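You operate a simulated robot arm through the tools that you are given. There is no shell and no other tool. Be economical: measure what you need, move in short steps, check, and stop when the job is done.

Carry out the task below with a simulated robot arm. There is one attempt and no reset: what you move stays moved.

TASK
Put the yellow spiky ball from the metal-leg table top on top of the blue putty tub and the green spiky ball on the white flat waxing block.
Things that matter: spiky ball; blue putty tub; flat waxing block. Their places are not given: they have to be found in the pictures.

It is judged by the outcome, as a careful person would: the job done as asked, and still so three seconds after it is handed in. It fails if anything else is knocked over, pushed out of place, dropped, spilled or broken.

THE ROBOT
A 6-joint arm with a two-finger parallel gripper, fixed in place. Base frame: the origin is at the foot of the arm, x ahead of it, y to its left, z up; the work surface is at about z = 0. Lengths are in mm, angles in rad, forces in N, time in s.
With the tool pointing down near the work surface it reaches from about 140 to 580 mm from the base axis. Its first joint turns from -1.152 to 1.152 rad. Payload 2.1 kg.
Tool frame: the origin (TCP) lies between the finger pads and is the grasp point; the fingertips stand 30 mm ahead of it; z points along the fingers, y is the line along which they close. The gripper opens to 94 mm. The fingers are 28 mm wide and 10 mm thick; the gripper's body (50 by 96 mm) begins 55 mm behind the TCP.
Orientation is that of the tool frame in the base frame, as a unit quaternion [w, x, y, z]. With the fingers straight down and closing along the base's y, the tool's x points along the base's -x, its y along +y and its z along -z.

THE INTERFACE
- The arm moves only by the tool step_arm. Its arguments are lists of equal length, an entry for each row: "dp": the shift along the tool's x, y, z in mm, a list of three; "rotation": the turn, a rotation vector about the tool's x, y, z in rad, a list of three; "gripper": the finger opening in mm, from 0 to 94. In form: {"dp": [[x, y, z], ...], "rotation": [[ax, ay, az], ...], "gripper": [gripper, ...]}. A call has 1 to 12 rows; each row is the pose to reach, as a shift and turn from the pose commanded when the call began, along the tool's axes at that moment. A row lasts 0.2 s, in which the tool goes at most 50 mm and 0.15 rad; a call with a longer step from one row to the next is refused whole, and so is a gripper value outside its range. A pose out of reach is approached as far as the arm can. The call stops where the force on the tool passes 40 N (or 10 N more than at its start, if that is more) or the arm is blocked; 0.2 s more then pass. The fingers move at their own pace (about 72 mm/s each) and stop on an object; they squeeze with about 42 N. The grip force told is the motor's: it shows also when the fingers shut on nothing. Time passes only in rows, and 0.2 s behind the last, so rows that repeat a pose let the fingers close. It gives the time, the measured TCP pose, the force on the tool (base axes), the opening and the grip force at its end, in the units of the frame above (readings bear some noise), and new pictures: "views" is both (left out), scene, wrist or none.
- Cameras (640 x 400 px; columns grow to the right, rows downward): "scene" is fixed at [57.4, -372.2, 488.3]; the picture's right is [0.76, -0.64, 0.00], its down [-0.34, -0.41, -0.85] and it looks along [0.55, 0.65, -0.53] (base axes); focal length 309 px, centre (320, 200). "wrist" rides on the gripper at [-37, 0, -58] in the tool frame; the picture's right is [0.00, -1.00, 0.00], its down [0.97, 0.00, -0.24] and it looks along [0.24, 0.00, 0.97] (tool axes); focal length 218 px, centre (320, 200).
- point_at(camera, pixels): there is no depth. For up to 12 entries [column, row, z] of the newest picture of that camera ("zoom" is the newest enlarged one), the place [x, y] in the base frame at which the ray of that pixel passes the height z, good to about 3 mm. No time passes.
- enlarge(camera, box): a new picture of the part [left, top, right, bottom] of that camera's present view, enlarged. No time passes.
- close_job(): hands the job in; it is judged then, once.

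Work in short steps. Measure before you move; look again where a grasp or a placing could have gone wrong, and mend it. You have 60 turns and 120 pictures in all, the two below and enlarged ones among them. Open the gripper and draw the arm clear of the work before you hand the job in, unless the task says otherwise; then end with one line.

The tools are called after "Call:" as name(argument=value, ...) on one line, values as JSON. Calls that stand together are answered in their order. step_arm: Moves the arm, as the interface text tells. Its arguments: {"type":"object","properties":{"dp":{"type":"array","items":{"type":"array","items":{"type":"number"}}},"rotation":{"type":"array","items":{"type":"array","items":{"type":"number"}}},"gripper":{"type":"array","items":{"type":"number"}},"views":{"type":"string","enum":["both","scene","wrist","none"]}},"required":["dp","rotation","gripper"]} The other tools are called the same way: point_at (camera, pixels) gives the place at which the rays of pixels pass given heights; enlarge (camera, box) takes an enlarged picture of a part of a camera's view; close_job () hands the job in.

At the start:

```text
time_s: 0.0
eef_pos: [271.7, 35.6, 264.3]
tcp_rot: [0.0, 0.0, 1.0, -0.001]
wrist_force: [0.2, -0.6, 0.5]
width: 94.2
finger_force: 0.1
```

scene: 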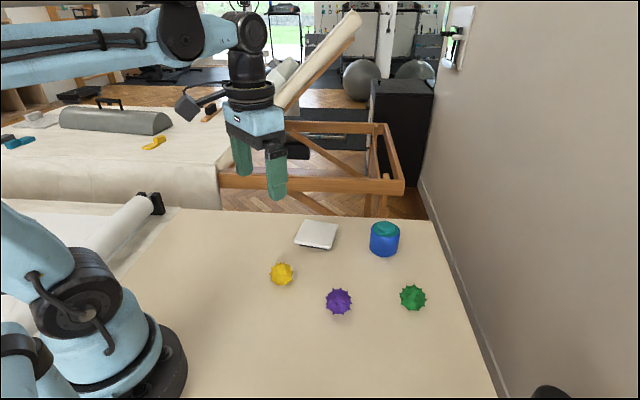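
wrist: 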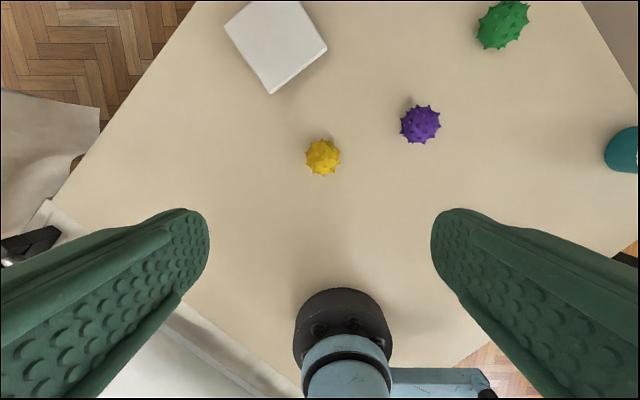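

The pictures show the balls, the white block and the tub; I measure them from the scene view and the wrist view.

Call:
point_at(camera="scene", pixels=[[281, 274, 17], [339, 302, 17], [412, 298, 17], [384, 228, 50], [384, 250, 0], [318, 234, 15], [296, 243, 0], [325, 250, 0], [338, 226, 15], [305, 220, 15]])

Call:
point_at(camera="wrist", pixels=[[322, 157, 17], [420, 124, 17], [503, 25, 17], [625, 150, 50], [226, 28, 15], [301, 1, 15], [326, 48, 15], [272, 93, 15]])

Call:
enlarge(camera="scene", box=[260, 200, 440, 320])

```text
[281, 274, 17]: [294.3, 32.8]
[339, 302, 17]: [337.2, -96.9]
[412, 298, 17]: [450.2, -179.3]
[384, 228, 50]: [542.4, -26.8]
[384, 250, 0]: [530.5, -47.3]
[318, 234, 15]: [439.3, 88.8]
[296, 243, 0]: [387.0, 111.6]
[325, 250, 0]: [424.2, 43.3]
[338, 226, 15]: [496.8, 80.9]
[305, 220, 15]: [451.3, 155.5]
```

```text
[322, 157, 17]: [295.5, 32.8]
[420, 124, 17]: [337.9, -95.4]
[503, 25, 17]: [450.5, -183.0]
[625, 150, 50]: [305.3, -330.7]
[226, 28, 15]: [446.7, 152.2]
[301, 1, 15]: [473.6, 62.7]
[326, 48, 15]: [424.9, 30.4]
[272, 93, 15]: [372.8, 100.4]
```

```text
3.33 times, centred on (350, 260) of scene
```

zoom: 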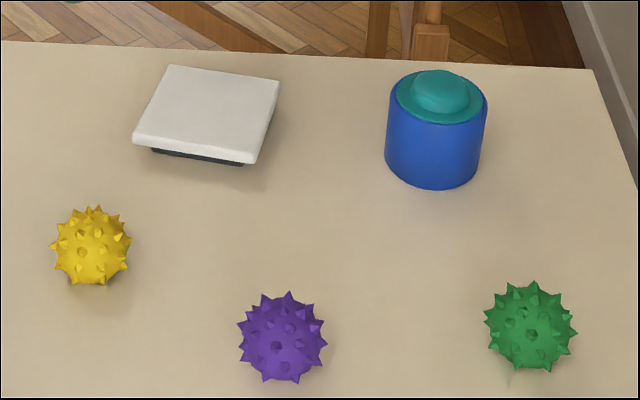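

The ball positions agree in both views. I look more closely at the tub top before moving anything.

Call:
step_arm(dp=[[-38, -14, 12], [-76, -28, 24], [-114, -42, 36], [-152, -56, 48], [-188, -70, 60], [-188, -70, 60]], rotation=[[0, 0, 0], [0, 0, 0], [0, 0, 0], [0, 0, 0], [0, 0, 0], [0, 0, 0]], gripper=[94, 94, 94, 94, 94, 94])

```text
time_s: 1.4
eef_pos: [460.7, -33.6, 205.0]
tcp_rot: [-0.001, 0.0, 1.0, -0.001]
wrist_force: [0.3, 1.4, 0.2]
width: 93.9
finger_force: 0.1
```

scene: 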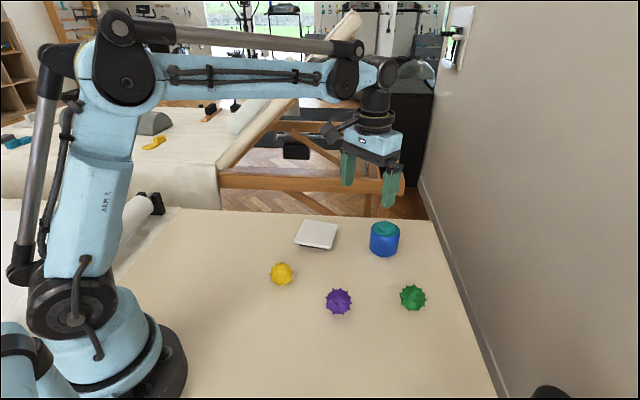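
wrist: 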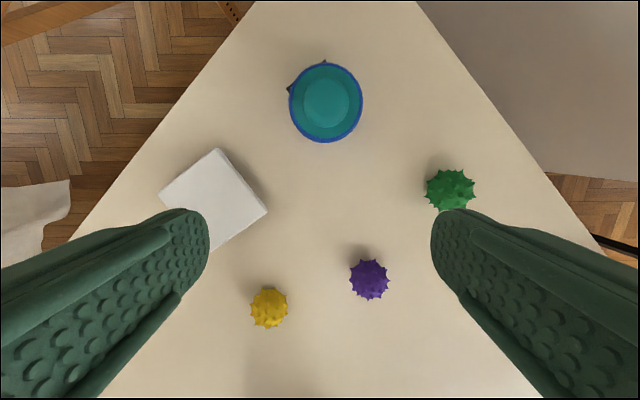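

Call:
enlarge(camera="wrist", box=[270, 50, 380, 150])

Call:
enlarge(camera="scene", box=[355, 210, 415, 265])

Call:
point_at(camera="wrist", pixels=[[326, 103, 50], [290, 103, 50], [363, 103, 50], [326, 142, 50], [326, 63, 50], [326, 101, 60], [449, 189, 20], [269, 308, 20], [368, 279, 20], [219, 149, 20], [162, 192, 20], [267, 210, 20]])

Call:
point_at(camera="scene", pixels=[[384, 228, 40], [384, 228, 50], [384, 228, 60], [384, 228, 70], [384, 257, 0]])

```text
4.00 times, centred on (325, 100) of wrist
```

zoom: 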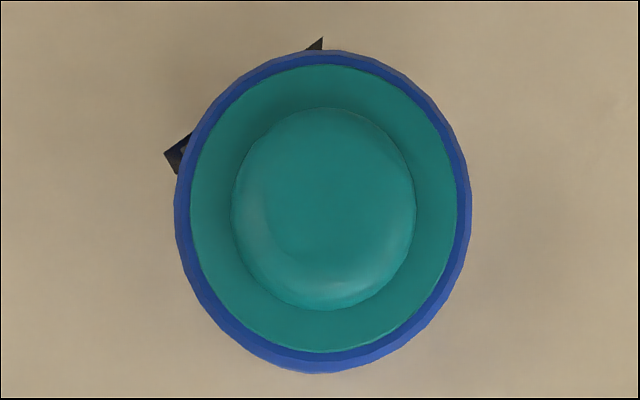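

```text
7.27 times, centred on (385, 238) of scene
```

zoom: 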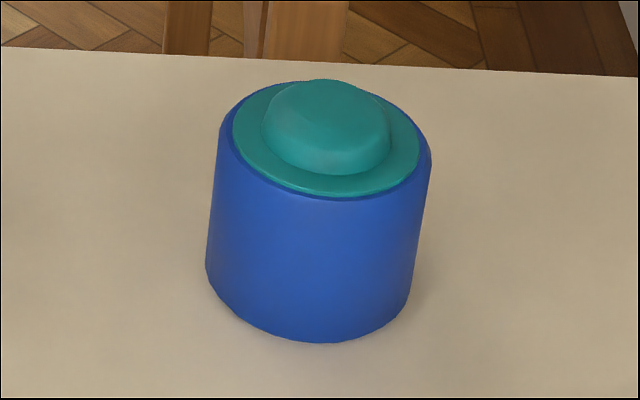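

```text
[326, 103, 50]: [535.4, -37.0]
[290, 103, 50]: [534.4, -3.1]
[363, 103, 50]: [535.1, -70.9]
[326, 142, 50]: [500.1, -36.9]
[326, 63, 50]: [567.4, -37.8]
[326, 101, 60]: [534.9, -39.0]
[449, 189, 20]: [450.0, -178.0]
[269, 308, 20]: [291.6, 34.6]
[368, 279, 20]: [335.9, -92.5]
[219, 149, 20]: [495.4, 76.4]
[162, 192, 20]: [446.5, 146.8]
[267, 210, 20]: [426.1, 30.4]
```

```text
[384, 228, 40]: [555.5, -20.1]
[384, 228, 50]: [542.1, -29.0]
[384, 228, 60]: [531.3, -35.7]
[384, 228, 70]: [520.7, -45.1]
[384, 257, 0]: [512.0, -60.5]
```

The tub top is a low knob centred near (534,-38), about z=62. Yellow ball is at about (293.5,33.5); I go above it and check.

Call:
step_arm(dp=[[40, 16, 10], [80, 32, 20], [120, 48, 40], [166, 67, 55], [166, 67, 85], [166, 67, 85]], rotation=[[0, 0, 0], [0, 0, 0], [0, 0, 0], [0, 0, 0], [0, 0, 0], [0, 0, 0]], gripper=[94, 94, 94, 94, 94, 94])

```text
refused: row 4 steps farther than a row can; nothing moved
```

Call:
step_arm(dp=[[40, 16, 10], [80, 32, 20], [120, 48, 40], [150, 60, 55], [166, 67, 85], [166, 67, 85]], rotation=[[0, 0, 0], [0, 0, 0], [0, 0, 0], [0, 0, 0], [0, 0, 0], [0, 0, 0]], gripper=[94, 94, 94, 94, 94, 94])

```text
time_s: 2.8
eef_pos: [297.7, 31.6, 118.6]
tcp_rot: [-0.001, 0.0, 1.0, -0.001]
wrist_force: [-0.5, 0.0, -0.6]
width: 94.1
finger_force: 0.2
```

scene: 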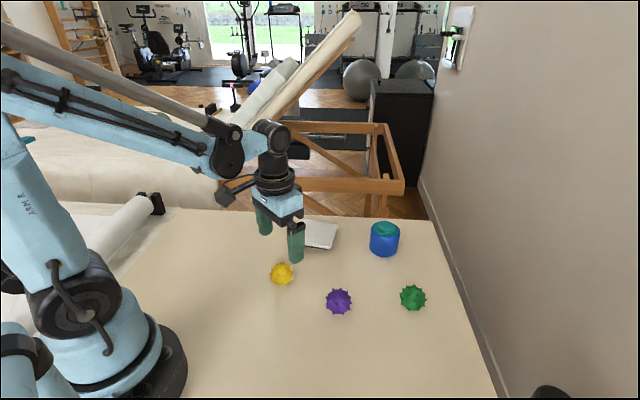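
wrist: 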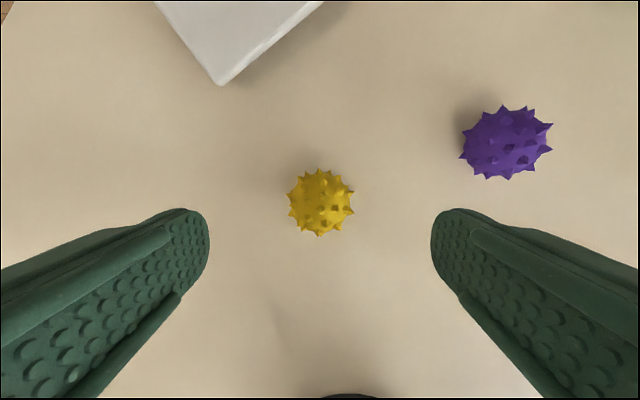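

Call:
point_at(camera="wrist", pixels=[[321, 202, 18], [321, 202, 22], [289, 202, 20], [354, 202, 20], [321, 169, 20], [321, 236, 20]])

Call:
enlarge(camera="wrist", box=[280, 160, 360, 240])

```text
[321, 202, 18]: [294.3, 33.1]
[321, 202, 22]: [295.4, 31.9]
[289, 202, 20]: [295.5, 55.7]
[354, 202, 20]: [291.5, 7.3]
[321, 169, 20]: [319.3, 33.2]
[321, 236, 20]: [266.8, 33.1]
```

```text
5.00 times, centred on (320, 200) of wrist
```

zoom: 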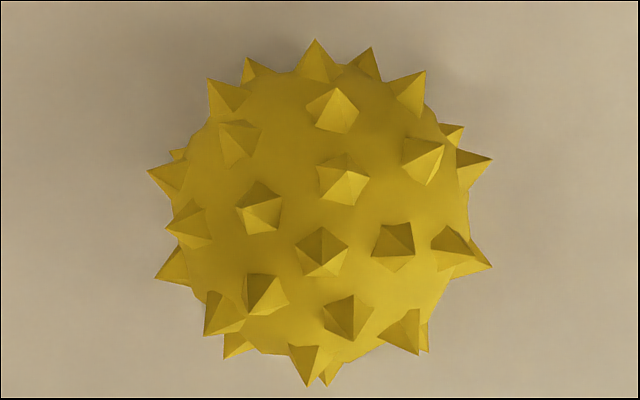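

Ball centre ≈ (294,33). The reading says x=297.7, so I descend partway and re-read.

Call:
step_arm(dp=[[0, 0, 20], [0, 0, 40], [0, 0, 40]], rotation=[[0, 0, 0], [0, 0, 0], [0, 0, 0]], gripper=[94, 94, 94], views="wrist")

```text
time_s: 3.6
eef_pos: [297.3, 33.3, 79.0]
tcp_rot: [0.0, 0.0, 1.0, 0.0]
wrist_force: [0.0, 0.8, 0.4]
width: 94.1
finger_force: 0.0
```

wrist: 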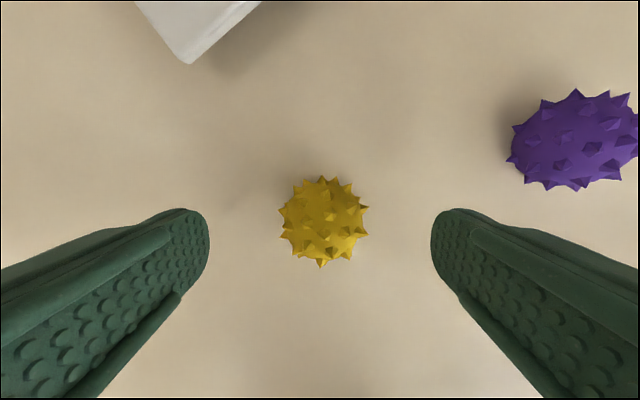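

Call:
point_at(camera="wrist", pixels=[[323, 221, 20], [323, 221, 25]])

```text
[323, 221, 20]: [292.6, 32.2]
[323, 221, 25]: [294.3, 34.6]
```

Ball centre is about x=293.5, tool at 297; I shift 3.5 mm back, go down to z≈37 and close.

Call:
step_arm(dp=[[3.5, 0, 20], [3.5, 0, 42], [3.5, 0, 42], [3.5, 0, 42], [3.5, 0, 42], [3.5, 0, 42], [3.5, 0, 42]], rotation=[[0, 0, 0], [0, 0, 0], [0, 0, 0], [0, 0, 0], [0, 0, 0], [0, 0, 0], [0, 0, 0]], gripper=[94, 94, 94, 70, 40, 30, 30])

```text
time_s: 5.2
eef_pos: [293.3, 34.0, 35.5]
tcp_rot: [0.0, 0.0, 1.0, 0.0]
wrist_force: [-0.1, 0.5, 0.3]
width: 40.3
finger_force: 42.6
```

scene: 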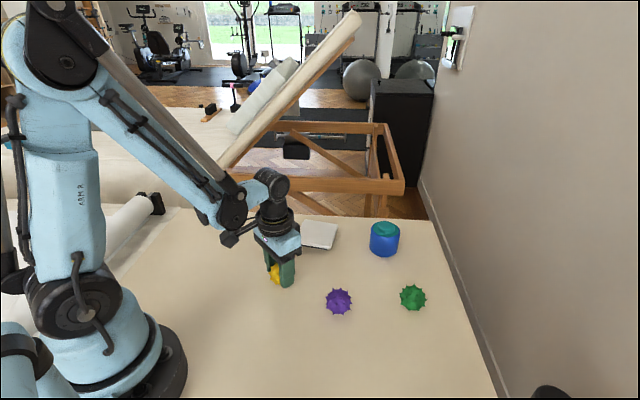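
wrist: 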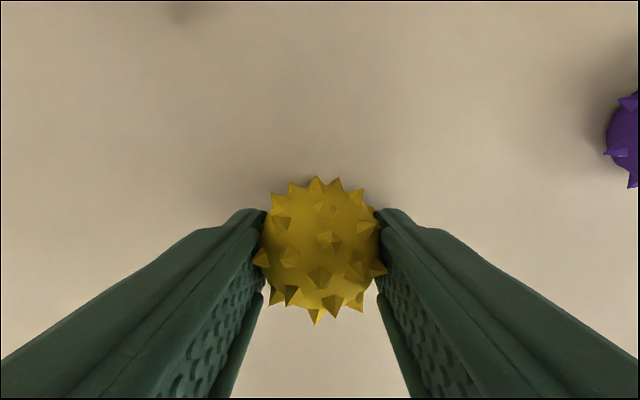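

Yellow is gripped (40 mm). I lift it and carry it above the tub.

Call:
step_arm(dp=[[0, 0, -40], [0, 0, -80], [0, 0, -120], [-45, -13, -120], [-90, -26, -120], [-135, -39, -120], [-180, -52, -120], [-215, -64, -120], [-240, -71, -120], [-240, -71, -120]], rotation=[[0, 0, 0], [0, 0, 0], [0, 0, 0], [0, 0, 0], [0, 0, 0], [0, 0, 0], [0, 0, 0], [0, 0, 0], [0, 0, 0], [0, 0, 0]], gripper=[30, 30, 30, 30, 30, 30, 30, 30, 30, 30])

```text
time_s: 7.4
eef_pos: [532.0, -38.6, 159.0]
tcp_rot: [0.0, 0.0, 1.0, 0.0]
wrist_force: [0.2, 0.6, 0.4]
width: 30.2
finger_force: 0.1
```

scene: 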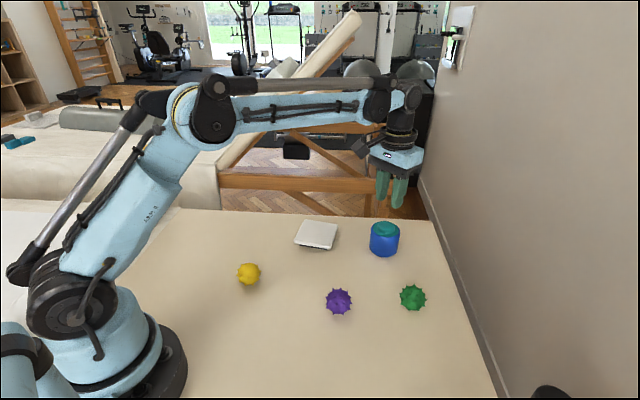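
wrist: 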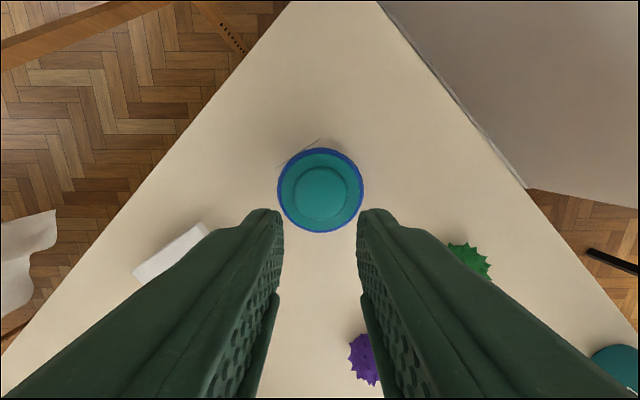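

The ball slipped out and lies at scene pixel (248,274). I relocate it, and measure the tub knob from here.

Call:
point_at(camera="scene", pixels=[[248, 274, 20], [248, 274, 24]])

Call:
point_at(camera="wrist", pixels=[[321, 193, 60], [321, 193, 65], [321, 191, 55]])

Call:
enlarge(camera="scene", box=[218, 244, 278, 304])

Call:
enlarge(camera="wrist", box=[270, 140, 370, 240])

```text
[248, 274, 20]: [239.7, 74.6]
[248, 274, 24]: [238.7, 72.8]
```

```text
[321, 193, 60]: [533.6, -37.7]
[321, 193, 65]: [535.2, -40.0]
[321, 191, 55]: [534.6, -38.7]
```

```text
6.67 times, centred on (248, 274) of scene
```

zoom: 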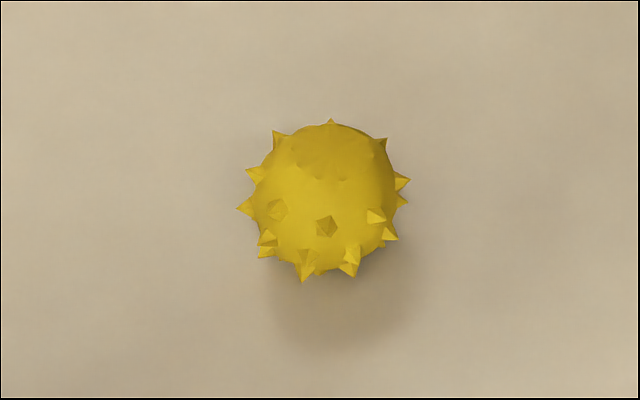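

```text
4.00 times, centred on (320, 190) of wrist
```

zoom: 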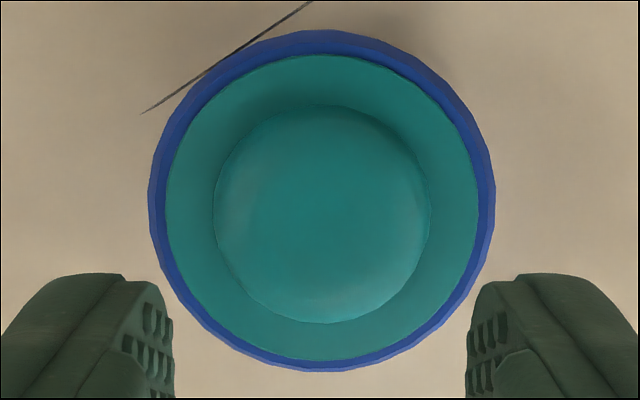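

The ball rolled onto its other side; a smoother patch now faces up. I go above it and look.

Call:
step_arm(dp=[[42, 16, 0], [84, 32, 0], [126, 48, 0], [168, 64, 0], [210, 80, 0], [252, 96, 0], [275, 105, 0], [292, 112, 0], [292, 112, 20]], rotation=[[0, 0, 0], [0, 0, 0], [0, 0, 0], [0, 0, 0], [0, 0, 0], [0, 0, 0], [0, 0, 0], [0, 0, 0], [0, 0, 0]], gripper=[94, 94, 94, 94, 94, 94, 94, 94, 94])

```text
time_s: 9.4
eef_pos: [238.2, 72.9, 137.2]
tcp_rot: [0.0, 0.001, 1.0, 0.0]
wrist_force: [0.0, -0.7, -0.5]
width: 93.9
finger_force: 0.1
```

scene: 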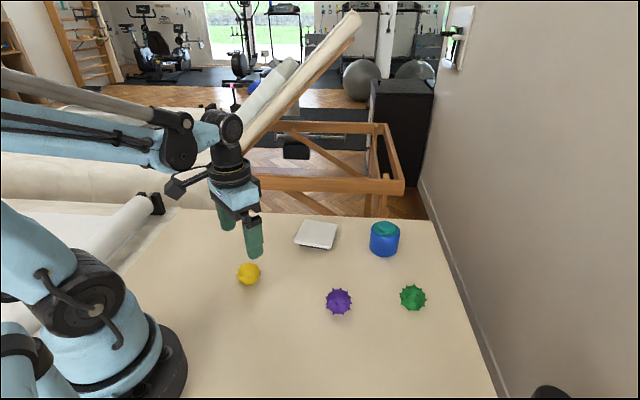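
wrist: 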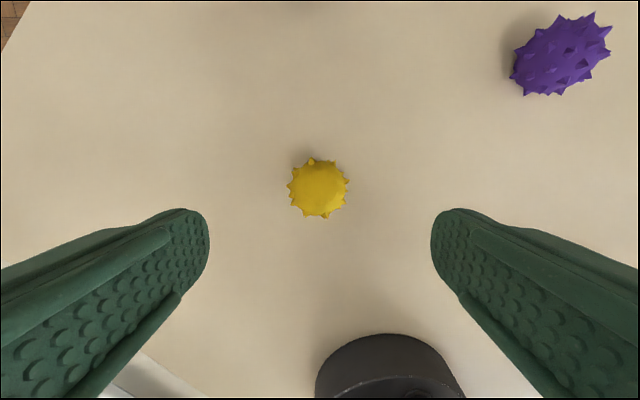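

Call:
enlarge(camera="wrist", box=[280, 150, 360, 230])

Call:
point_at(camera="wrist", pixels=[[318, 189, 20], [318, 189, 24]])

Call:
enlarge(camera="scene", box=[228, 254, 268, 294])

```text
5.00 times, centred on (320, 190) of wrist
```

zoom: 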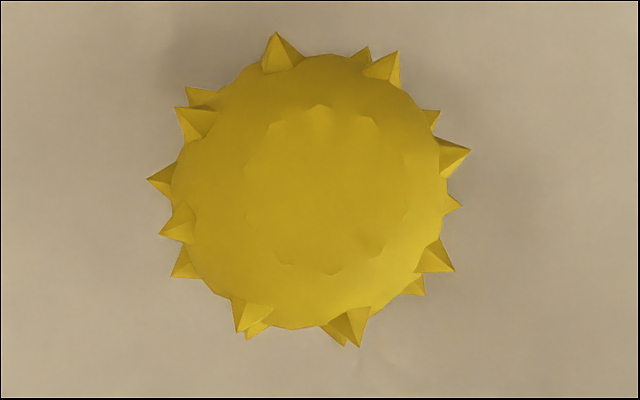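

```text
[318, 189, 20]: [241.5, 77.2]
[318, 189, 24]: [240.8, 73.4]
```

```text
10.00 times, centred on (248, 274) of scene
```

zoom: 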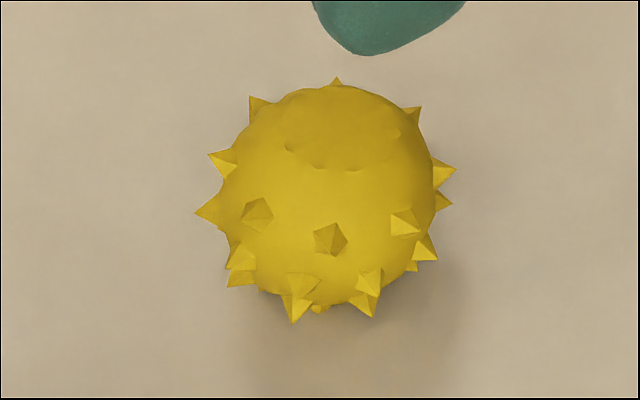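

The ball has a flat patch (which it sat on originally) that now faces up. I grip again deeper (z≈32), so the contact is nearer its equator, and then will turn it over in stages so it stands on the flat.

Call:
step_arm(dp=[[-2, 1, 45], [-2, 1, 85], [-2, 1, 105], [-2, 1, 105], [-2, 1, 105], [-2, 1, 105], [-2, 1, 105], [-2, 1, 105]], rotation=[[0, 0, 0], [0, 0, 0], [0, 0, 0], [0, 0, 0], [0, 0, 0], [0, 0, 0], [0, 0, 0], [0, 0, 0]], gripper=[94, 94, 94, 94, 70, 50, 30, 30])

```text
time_s: 11.2
eef_pos: [241.5, 73.6, 30.1]
tcp_rot: [0.0, 0.0, 1.0, 0.0]
wrist_force: [0.0, -0.5, 0.0]
width: 41.7
finger_force: 42.0
```

scene: 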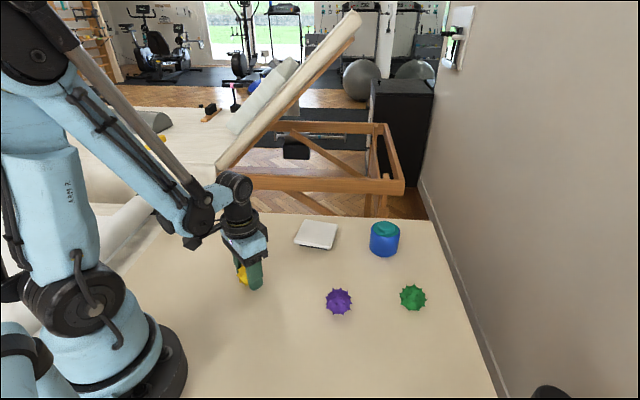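
wrist: 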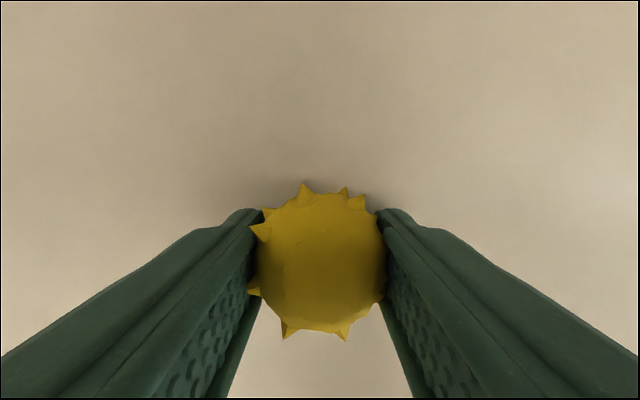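

Gripped at 41.7 mm. Lift a little slowly and check that it holds.

Call:
step_arm(dp=[[0, 0, -5], [0, 0, -15], [0, 0, -30], [0, 0, -30]], rotation=[[0, 0, 0], [0, 0, 0], [0, 0, 0], [0, 0, 0]], gripper=[30, 30, 30, 30])

```text
time_s: 12.2
eef_pos: [239.8, 74.7, 63.9]
tcp_rot: [0.0, 0.0, 1.0, -0.001]
wrist_force: [0.8, 0.1, 0.1]
width: 41.8
finger_force: 42.5
```

scene: 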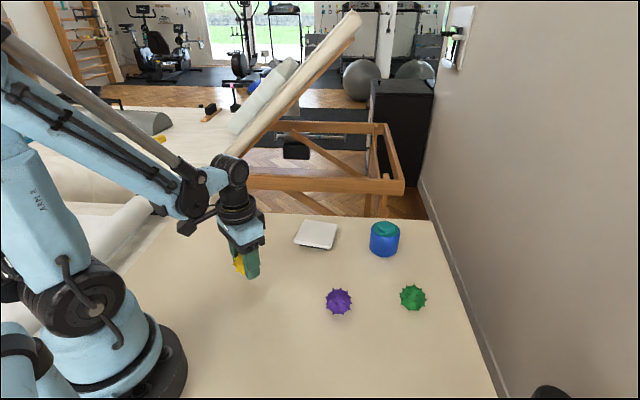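
wrist: 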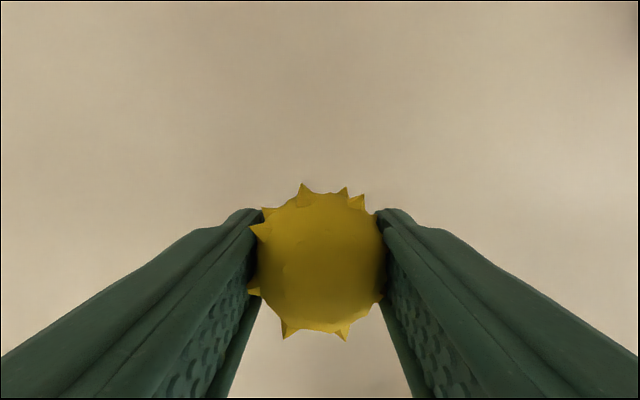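

It holds. I carry it to open table near (365,-3) at z≈150.

Call:
step_arm(dp=[[0, 0, -45], [0, 0, -88], [-40, -25, -88], [-80, -50, -88], [-115, -72, -88], [-125, -78, -88], [-125, -78, -88]], rotation=[[0, 0, 0], [0, 0, 0], [0, 0, 0], [0, 0, 0], [0, 0, 0], [0, 0, 0], [0, 0, 0]], gripper=[30, 30, 30, 30, 30, 30, 30], views="none")

Call:
step_arm(dp=[[0, 0, 0], [0, 0, 0], [0, 0, 0], [0, 0, 0], [0, 0, 0], [0, 0, 0], [0, 0, 0], [0, 0, 0], [0, 0, 0], [0, 0, 0]], rotation=[[0, -0.14, 0], [0, -0.28, 0], [0, -0.42, 0], [0, -0.56, 0], [0, -0.7, 0], [0, -0.84, 0], [0, -0.98, 0], [0, -1.12, 0], [0, -1.26, 0], [0, -1.26, 0]], gripper=[30, 30, 30, 30, 30, 30, 30, 30, 30, 30])

```text
time_s: 13.8
eef_pos: [362.7, -3.6, 148.1]
tcp_rot: [-0.001, 0.0, 1.0, 0.0]
wrist_force: [0.0, 0.6, -0.4]
width: 41.6
finger_force: 41.3
```

```text
time_s: 16.0
eef_pos: [366.8, -3.4, 156.1]
tcp_rot: [0.589, 0.0, 0.808, 0.0]
wrist_force: [-0.4, -0.5, 0.4]
width: 41.2
finger_force: 41.6
out of reach, approached as far as the arm can: row 9, 10
```

scene: 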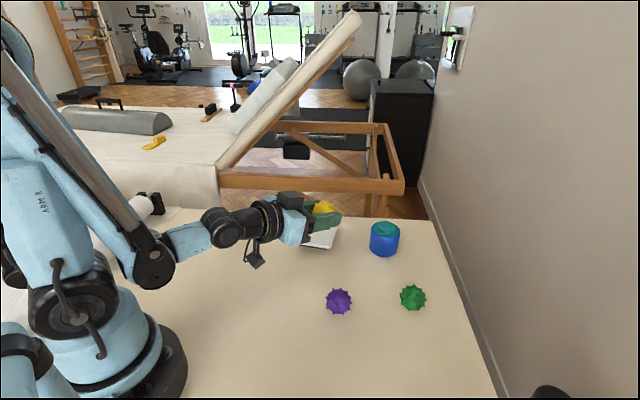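
wrist: 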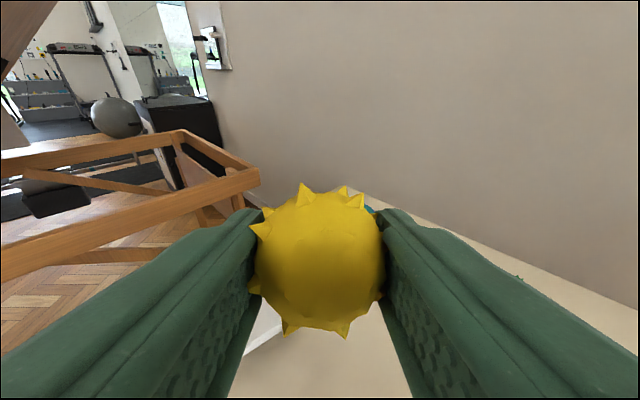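

Pitched 72° with the ball held. I check how low the part hanging below the wrist (scene pixel (258,267)) is before going down.

Call:
point_at(camera="scene", pixels=[[258, 267, 60], [258, 267, 80], [258, 267, 100], [258, 267, 120], [324, 208, 156], [237, 230, 150]])

Call:
enlarge(camera="scene", box=[190, 170, 350, 280])

```text
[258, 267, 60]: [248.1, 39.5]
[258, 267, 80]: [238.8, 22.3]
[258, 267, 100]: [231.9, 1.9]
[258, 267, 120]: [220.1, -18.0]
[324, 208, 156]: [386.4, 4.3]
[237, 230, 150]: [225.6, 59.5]
```

```text
3.64 times, centred on (270, 225) of scene
```

zoom: 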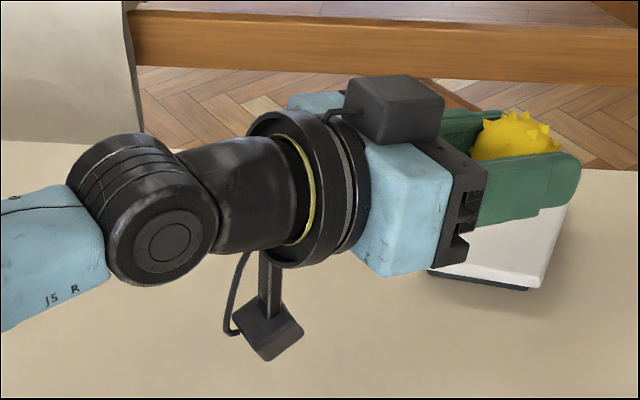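

The hanging box limits low tilts to about 50°. I reduce the tilt to 50° and then lower to put the ball down in a partly turned position.

Call:
step_arm(dp=[[0, 0, 0], [0, 0, 0], [0, 0, 0], [0, 0, 0]], rotation=[[0, 0.13, 0], [0, 0.26, 0], [0, 0.39, 0], [0, 0.39, 0]], gripper=[30, 30, 30, 30], views="none")

Call:
step_arm(dp=[[23, 0, 19.4], [46, 0, 38.7], [69, 0, 58], [69, 0, 58]], rotation=[[0, 0, 0], [0, 0, 0], [0, 0, 0], [0, 0, 0]], gripper=[30, 30, 30, 30], views="scene")

```text
time_s: 17.0
eef_pos: [366.2, -2.7, 155.4]
tcp_rot: [0.422, 0.0, 0.907, 0.0]
wrist_force: [0.1, 0.4, -0.3]
width: 41.3
finger_force: 42.0
```

```text
time_s: 18.0
eef_pos: [367.6, -3.4, 82.6]
tcp_rot: [0.421, 0.0, 0.907, 0.0]
wrist_force: [0.6, 0.9, -0.8]
width: 41.4
finger_force: 41.9
out of reach, approached as far as the arm can: row 3, 4
```

scene: 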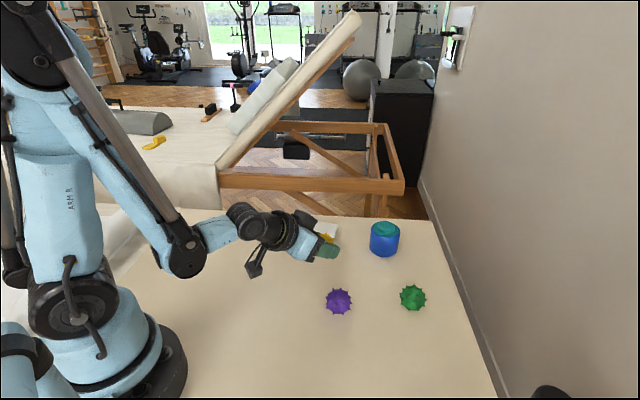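

It can't reach that low here with the tilt; I move to farther free table near (435,-45), where the arm has room.

Call:
step_arm(dp=[[-23, 0, -19], [-45, -14, 3], [-56, -28, 18], [-67, -42, 33], [-67, -42, 33]], rotation=[[0, 0, 0], [0, 0, 0], [0, 0, 0], [0, 0, 0], [0, 0, 0]], gripper=[30, 30, 30, 30, 30], views="scene")

```text
time_s: 19.2
eef_pos: [438.9, -47.0, 114.8]
tcp_rot: [0.422, 0.0, 0.906, -0.001]
wrist_force: [-0.2, 0.7, 0.0]
width: 41.4
finger_force: 42.3
```

scene: 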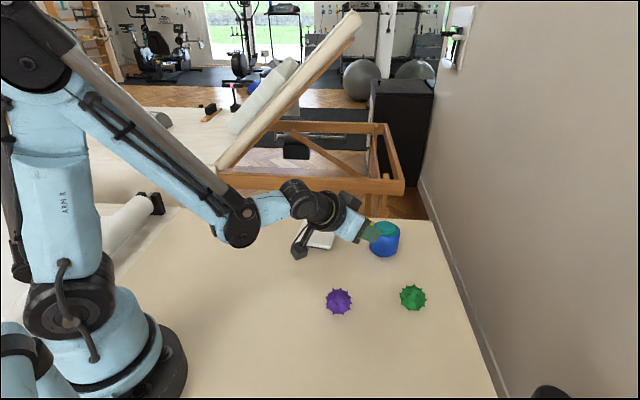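

Call:
step_arm(dp=[[23, 0, 19.4], [42, 0, 35.5], [52, 0, 44], [57, 0, 48], [57, 0, 48]], rotation=[[0, 0, 0], [0, 0, 0], [0, 0, 0], [0, 0, 0], [0, 0, 0]], gripper=[30, 30, 30, 30, 30])

```text
time_s: 20.4
eef_pos: [441.5, -47.6, 48.4]
tcp_rot: [0.422, 0.001, 0.907, -0.001]
wrist_force: [0.4, 0.3, -0.3]
width: 41.3
finger_force: 42.5
out of reach, approached as far as the arm can: row 3, 4, 5
```

scene: 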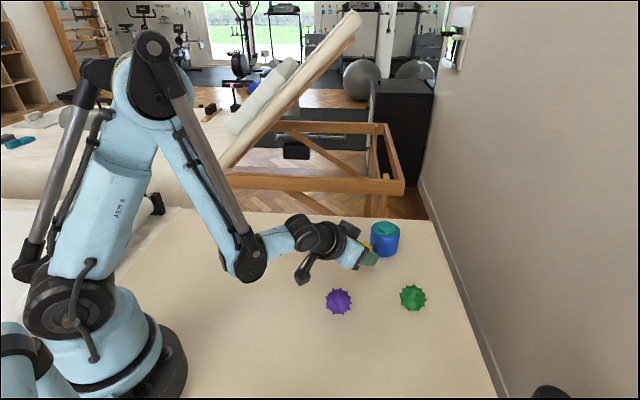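
wrist: 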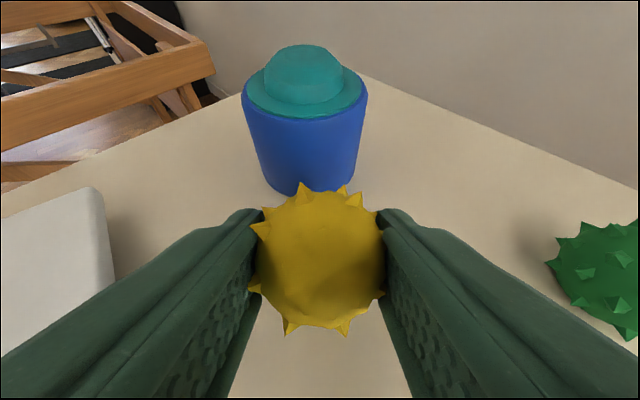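

Tilt limit at this height; I reduce the tilt to ~40°, which should let it come down.

Call:
step_arm(dp=[[0, 0, 0], [0, 0, 0], [0, 0, 0]], rotation=[[0, 0.09, 0], [0, 0.17, 0], [0, 0.17, 0]], gripper=[30, 30, 30], views="none")

```text
time_s: 21.2
eef_pos: [440.8, -47.7, 48.7]
tcp_rot: [0.343, 0.001, 0.939, 0.0]
wrist_force: [1.0, -0.2, -1.2]
width: 41.1
finger_force: 42.1
```

Call:
step_arm(dp=[[5, 0, 6], [9, 0, 10.5], [9.7, 0, 11.5], [9.7, 0, 11.5]], rotation=[[0, 0, 0], [0, 0, 0], [0, 0, 0], [0, 0, 0]], gripper=[30, 30, 30, 30], views="scene")

```text
time_s: 22.2
eef_pos: [441.0, -48.3, 32.7]
tcp_rot: [0.343, 0.0, 0.939, 0.0]
wrist_force: [0.2, 0.1, -1.0]
width: 41.5
finger_force: 41.9
```

scene: 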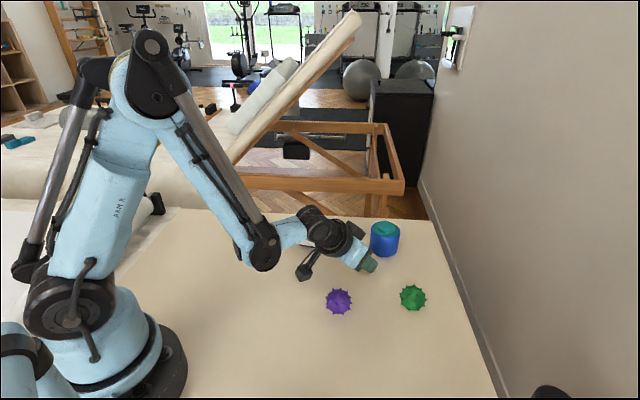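

At z=32.7. I release gently and back off along the tool axis.

Call:
step_arm(dp=[[0, 0, 0], [0, 0, 0], [0, 0, 0], [0, 0, 0], [0, 0, 0], [0, 0, -20], [0, 0, -50], [0, 0, -50]], rotation=[[0, 0, 0], [0, 0, 0], [0, 0, 0], [0, 0, 0], [0, 0, 0], [0, 0, 0], [0, 0, 0], [0, 0, 0]], gripper=[43, 46, 52, 60, 66, 66, 66, 66])

```text
time_s: 24.0
eef_pos: [410.5, -48.2, 70.9]
tcp_rot: [0.342, 0.0, 0.94, 0.0]
wrist_force: [-0.1, -0.6, -1.3]
width: 66.0
finger_force: 0.0
```

scene: 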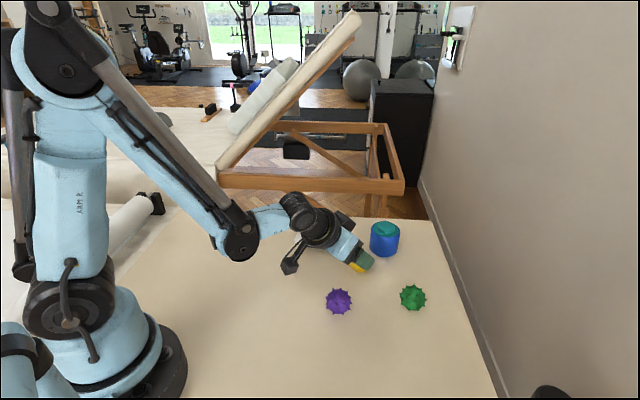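
wrist: 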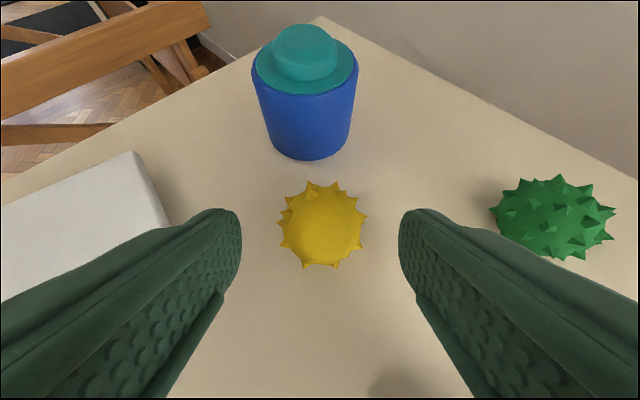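

The ball stayed put. I go back to vertical above it to regrip.

Call:
step_arm(dp=[[-12, 0, -14], [-24, 0, -28], [-35, 0, -42], [-45, 0, -35], [-54, 0, -29], [-54, 0, -29]], rotation=[[0, 0, 0], [0, 0.14, 0], [0, 0.28, 0], [0, 0.42, 0], [0, 0.56, 0], [0, 0.7, 0]], gripper=[66, 70, 80, 90, 94, 94])

```text
time_s: 25.4
eef_pos: [432.5, -47.6, 128.2]
tcp_rot: [-0.001, 0.0, 1.0, 0.0]
wrist_force: [-0.2, 0.4, 0.1]
width: 94.1
finger_force: 0.0
```

scene: 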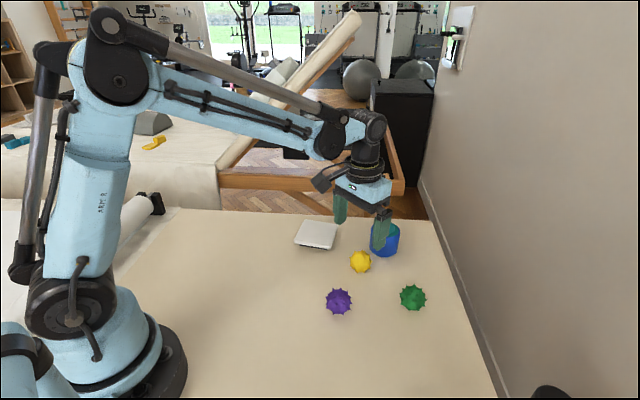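
wrist: 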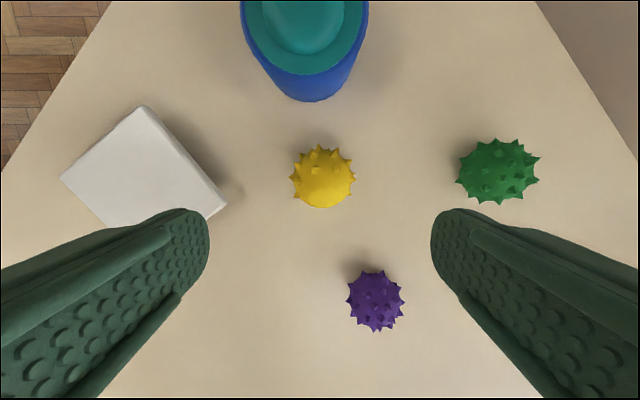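

Call:
enlarge(camera="wrist", box=[282, 137, 362, 217])

Call:
point_at(camera="wrist", pixels=[[322, 178, 20], [322, 178, 24], [312, 1, 60], [208, 208, 20]])

Call:
point_at(camera="scene", pixels=[[360, 262, 20], [360, 262, 24]])

```text
5.00 times, centred on (322, 177) of wrist
```

zoom: 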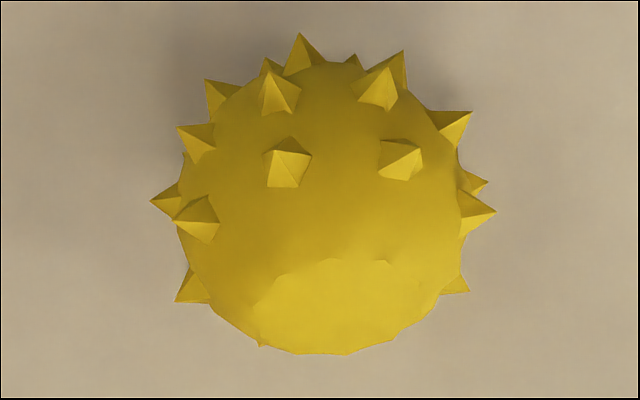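

```text
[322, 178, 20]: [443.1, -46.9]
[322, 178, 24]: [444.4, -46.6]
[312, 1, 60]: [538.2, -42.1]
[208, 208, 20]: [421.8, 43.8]
```

```text
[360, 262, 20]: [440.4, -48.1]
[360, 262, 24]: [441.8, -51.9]
```

The flat patch now faces about 45° to the back. I regrip vertically at (442,-48).

Call:
step_arm(dp=[[-9.5, -0.5, 45], [-9.5, -0.5, 80], [-9.5, -0.5, 97], [-9.5, -0.5, 97], [-9.5, -0.5, 97], [-9.5, -0.5, 97], [-9.5, -0.5, 97], [-9.5, -0.5, 97]], rotation=[[0, 0, 0], [0, 0, 0], [0, 0, 0], [0, 0, 0], [0, 0, 0], [0, 0, 0], [0, 0, 0], [0, 0, 0]], gripper=[94, 94, 94, 94, 70, 50, 30, 30])

```text
time_s: 27.2
eef_pos: [439.9, -44.8, 31.8]
tcp_rot: [0.0, 0.0, 1.0, 0.0]
wrist_force: [-0.1, 0.8, -0.5]
width: 41.1
finger_force: 42.3
```

scene: 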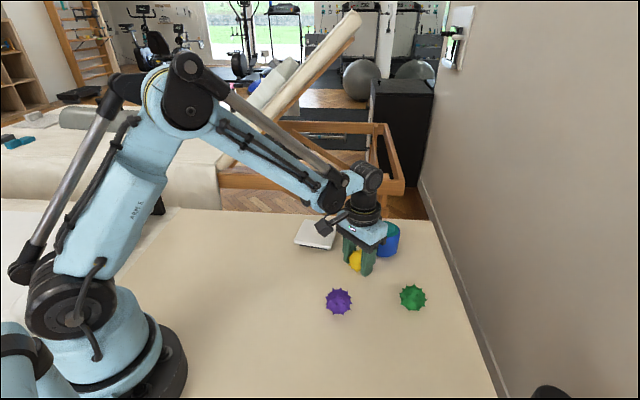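
wrist: 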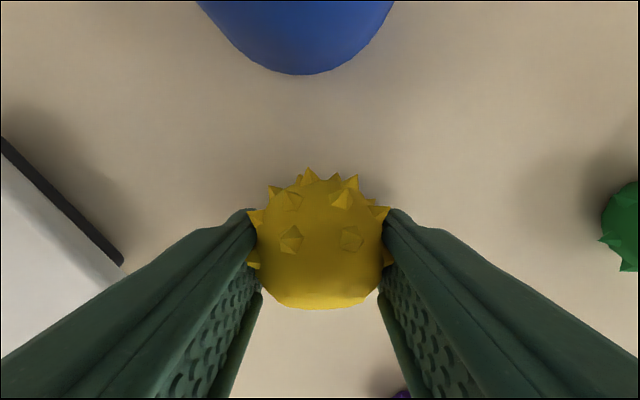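

Held. I lift, tilt 43° and set it down again in the same spot.

Call:
step_arm(dp=[[0, 0, -10], [0, 0, -30], [0, 0, -60], [0, 0, -60], [0, 0, -60], [0, 0, -60], [0, 0, -60], [0, 0, -60], [0, 0, -60], [0, 0, -60]], rotation=[[0, 0, 0], [0, 0, 0], [0, 0, 0], [0, -0.14, 0], [0, -0.28, 0], [0, -0.42, 0], [0, -0.56, 0], [0, -0.7, 0], [0, -0.76, 0], [0, -0.76, 0]], gripper=[30, 30, 30, 30, 30, 30, 30, 30, 30, 30], views="none")

Call:
step_arm(dp=[[20, 0, 21], [32, 0, 33.5], [36, 0, 38], [39.3, 0, 41.3], [39.3, 0, 41.3]], rotation=[[0, 0, 0], [0, 0, 0], [0, 0, 0], [0, 0, 0], [0, 0, 0]], gripper=[30, 30, 30, 30, 30])

```text
time_s: 29.4
eef_pos: [441.7, -47.2, 92.7]
tcp_rot: [0.372, 0.0, 0.928, 0.0]
wrist_force: [-0.4, -0.6, -0.5]
width: 40.5
finger_force: 41.9
```

```text
time_s: 30.6
eef_pos: [440.5, -48.0, 34.8]
tcp_rot: [0.372, 0.0, 0.928, 0.001]
wrist_force: [-0.6, 0.0, -0.5]
width: 40.6
finger_force: 42.0
```

scene: 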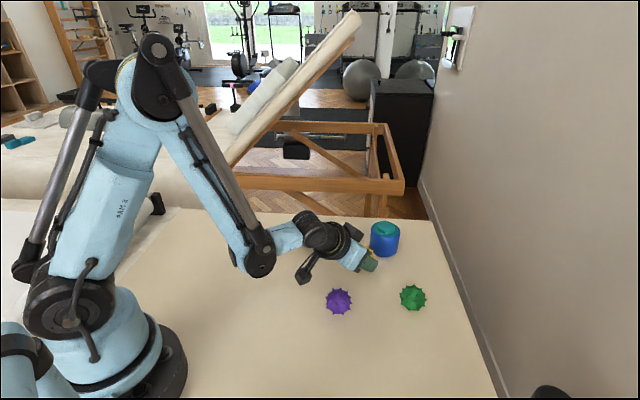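
wrist: 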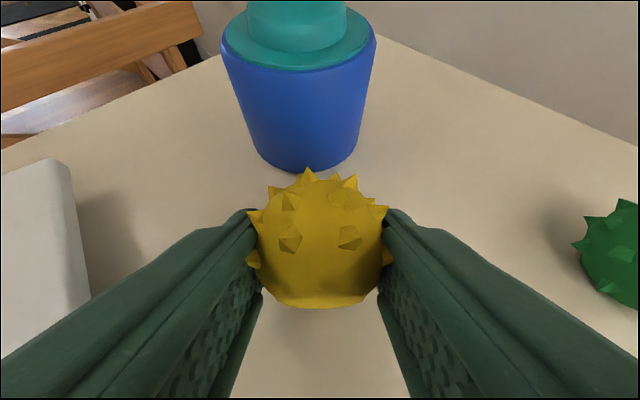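

Call:
step_arm(dp=[[1.2, 0, 1.2], [1.2, 0, 1.2], [1.2, 0, 1.2], [1.2, 0, 1.2], [1.2, 0, 1.2], [1.2, 0, 1.2], [1, 0, -20], [1, 0, -50], [1, 0, -50]], rotation=[[0, 0, 0], [0, 0, 0], [0, 0, 0], [0, 0, 0], [0, 0, 0], [0, 0, 0], [0, 0, 0], [0, 0, 0], [0, 0, 0]], gripper=[30, 43, 46, 52, 60, 66, 66, 66, 66], views="none")

Call:
step_arm(dp=[[-12, 0, -14], [-24, 0, -28], [-35, 0, -42], [-45, 0, -35], [-56, 0, -26], [-56, 0, -26], [-56, 0, -26]], rotation=[[0, 0, 0], [0, 0.14, 0], [0, 0.28, 0], [0, 0.42, 0], [0, 0.56, 0], [0, 0.7, 0], [0, 0.76, 0]], gripper=[66, 70, 80, 90, 94, 94, 94])

Call:
enlarge(camera="wrist", box=[282, 137, 362, 217])

Call:
point_at(camera="wrist", pixels=[[322, 178, 20], [322, 178, 24], [322, 170, 20], [322, 186, 20]])

```text
time_s: 32.6
eef_pos: [406.4, -48.0, 69.5]
tcp_rot: [0.372, 0.0, 0.928, 0.0]
wrist_force: [0.1, -0.6, 0.1]
width: 65.9
finger_force: 0.0
```

```text
time_s: 34.2
eef_pos: [428.6, -46.6, 126.9]
tcp_rot: [0.0, 0.0, 1.0, 0.0]
wrist_force: [0.1, -0.8, -0.4]
width: 93.8
finger_force: 0.0
```

scene: 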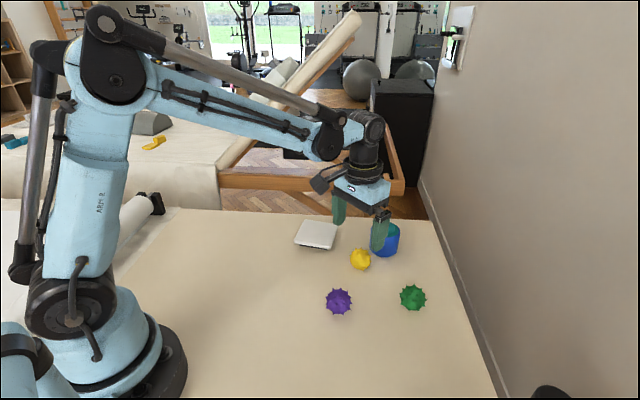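
wrist: 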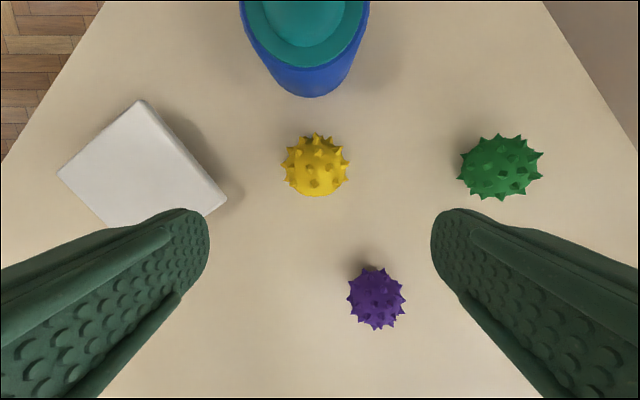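

```text
5.00 times, centred on (322, 177) of wrist
```

zoom: 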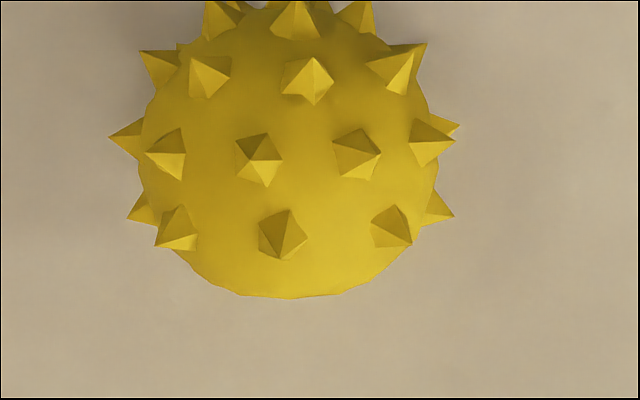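

```text
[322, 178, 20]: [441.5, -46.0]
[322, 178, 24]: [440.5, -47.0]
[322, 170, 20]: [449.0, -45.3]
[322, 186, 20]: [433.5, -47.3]
```

The flat now faces the base, about 90°. I check its position and the scene closeup.

Call:
point_at(camera="wrist", pixels=[[315, 167, 20], [315, 167, 24], [282, 165, 22], [350, 165, 22]])

Call:
point_at(camera="scene", pixels=[[361, 259, 20], [361, 259, 24]])

Call:
enlarge(camera="scene", box=[340, 240, 380, 280])

```text
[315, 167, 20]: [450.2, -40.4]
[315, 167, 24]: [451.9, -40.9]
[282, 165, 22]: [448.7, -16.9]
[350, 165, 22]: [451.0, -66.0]
```

```text
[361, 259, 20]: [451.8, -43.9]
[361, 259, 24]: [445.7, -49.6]
```

```text
10.00 times, centred on (360, 260) of scene
```

zoom: 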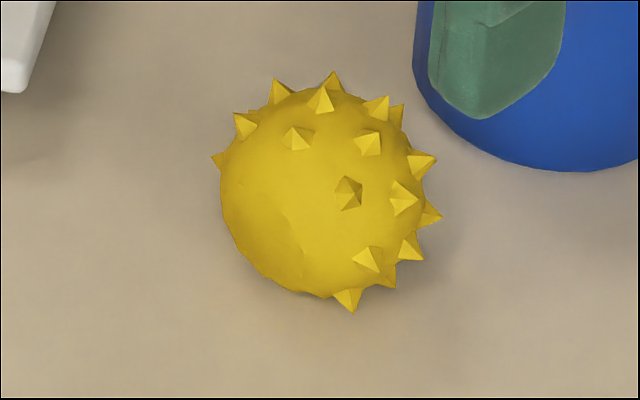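

Regrip vertically at (450,-42).

Call:
step_arm(dp=[[-21.5, 5, 40], [-21.5, 5, 78], [-21.5, 5, 95.5], [-21.5, 5, 95.5], [-21.5, 5, 95.5], [-21.5, 5, 95.5], [-21.5, 5, 95.5], [-21.5, 5, 95.5]], rotation=[[0, 0, 0], [0, 0, 0], [0, 0, 0], [0, 0, 0], [0, 0, 0], [0, 0, 0], [0, 0, 0], [0, 0, 0]], gripper=[94, 94, 94, 94, 70, 50, 30, 30])

```text
time_s: 36.0
eef_pos: [451.3, -44.5, 32.6]
tcp_rot: [0.0, 0.0, 1.0, 0.0]
wrist_force: [0.6, -1.0, 0.5]
width: 41.5
finger_force: 42.2
```

scene: 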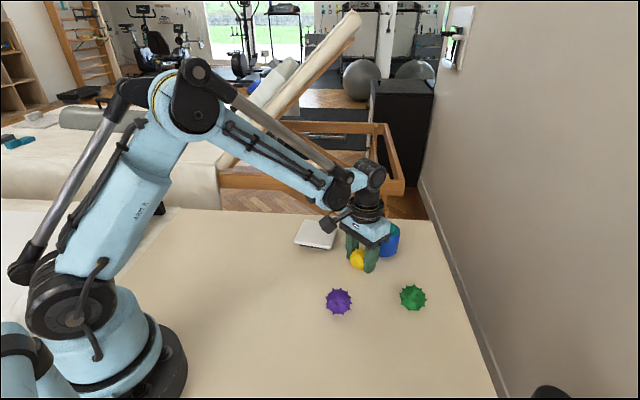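
wrist: 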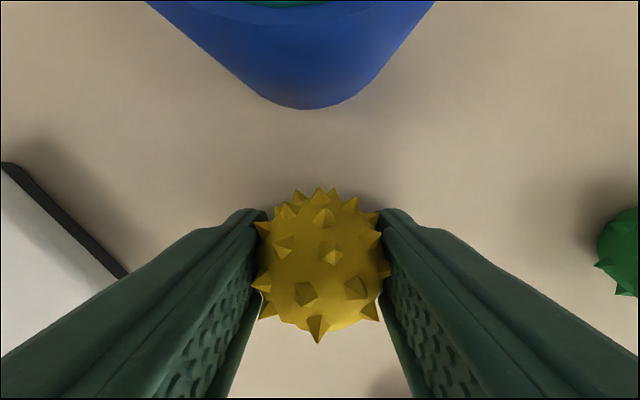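

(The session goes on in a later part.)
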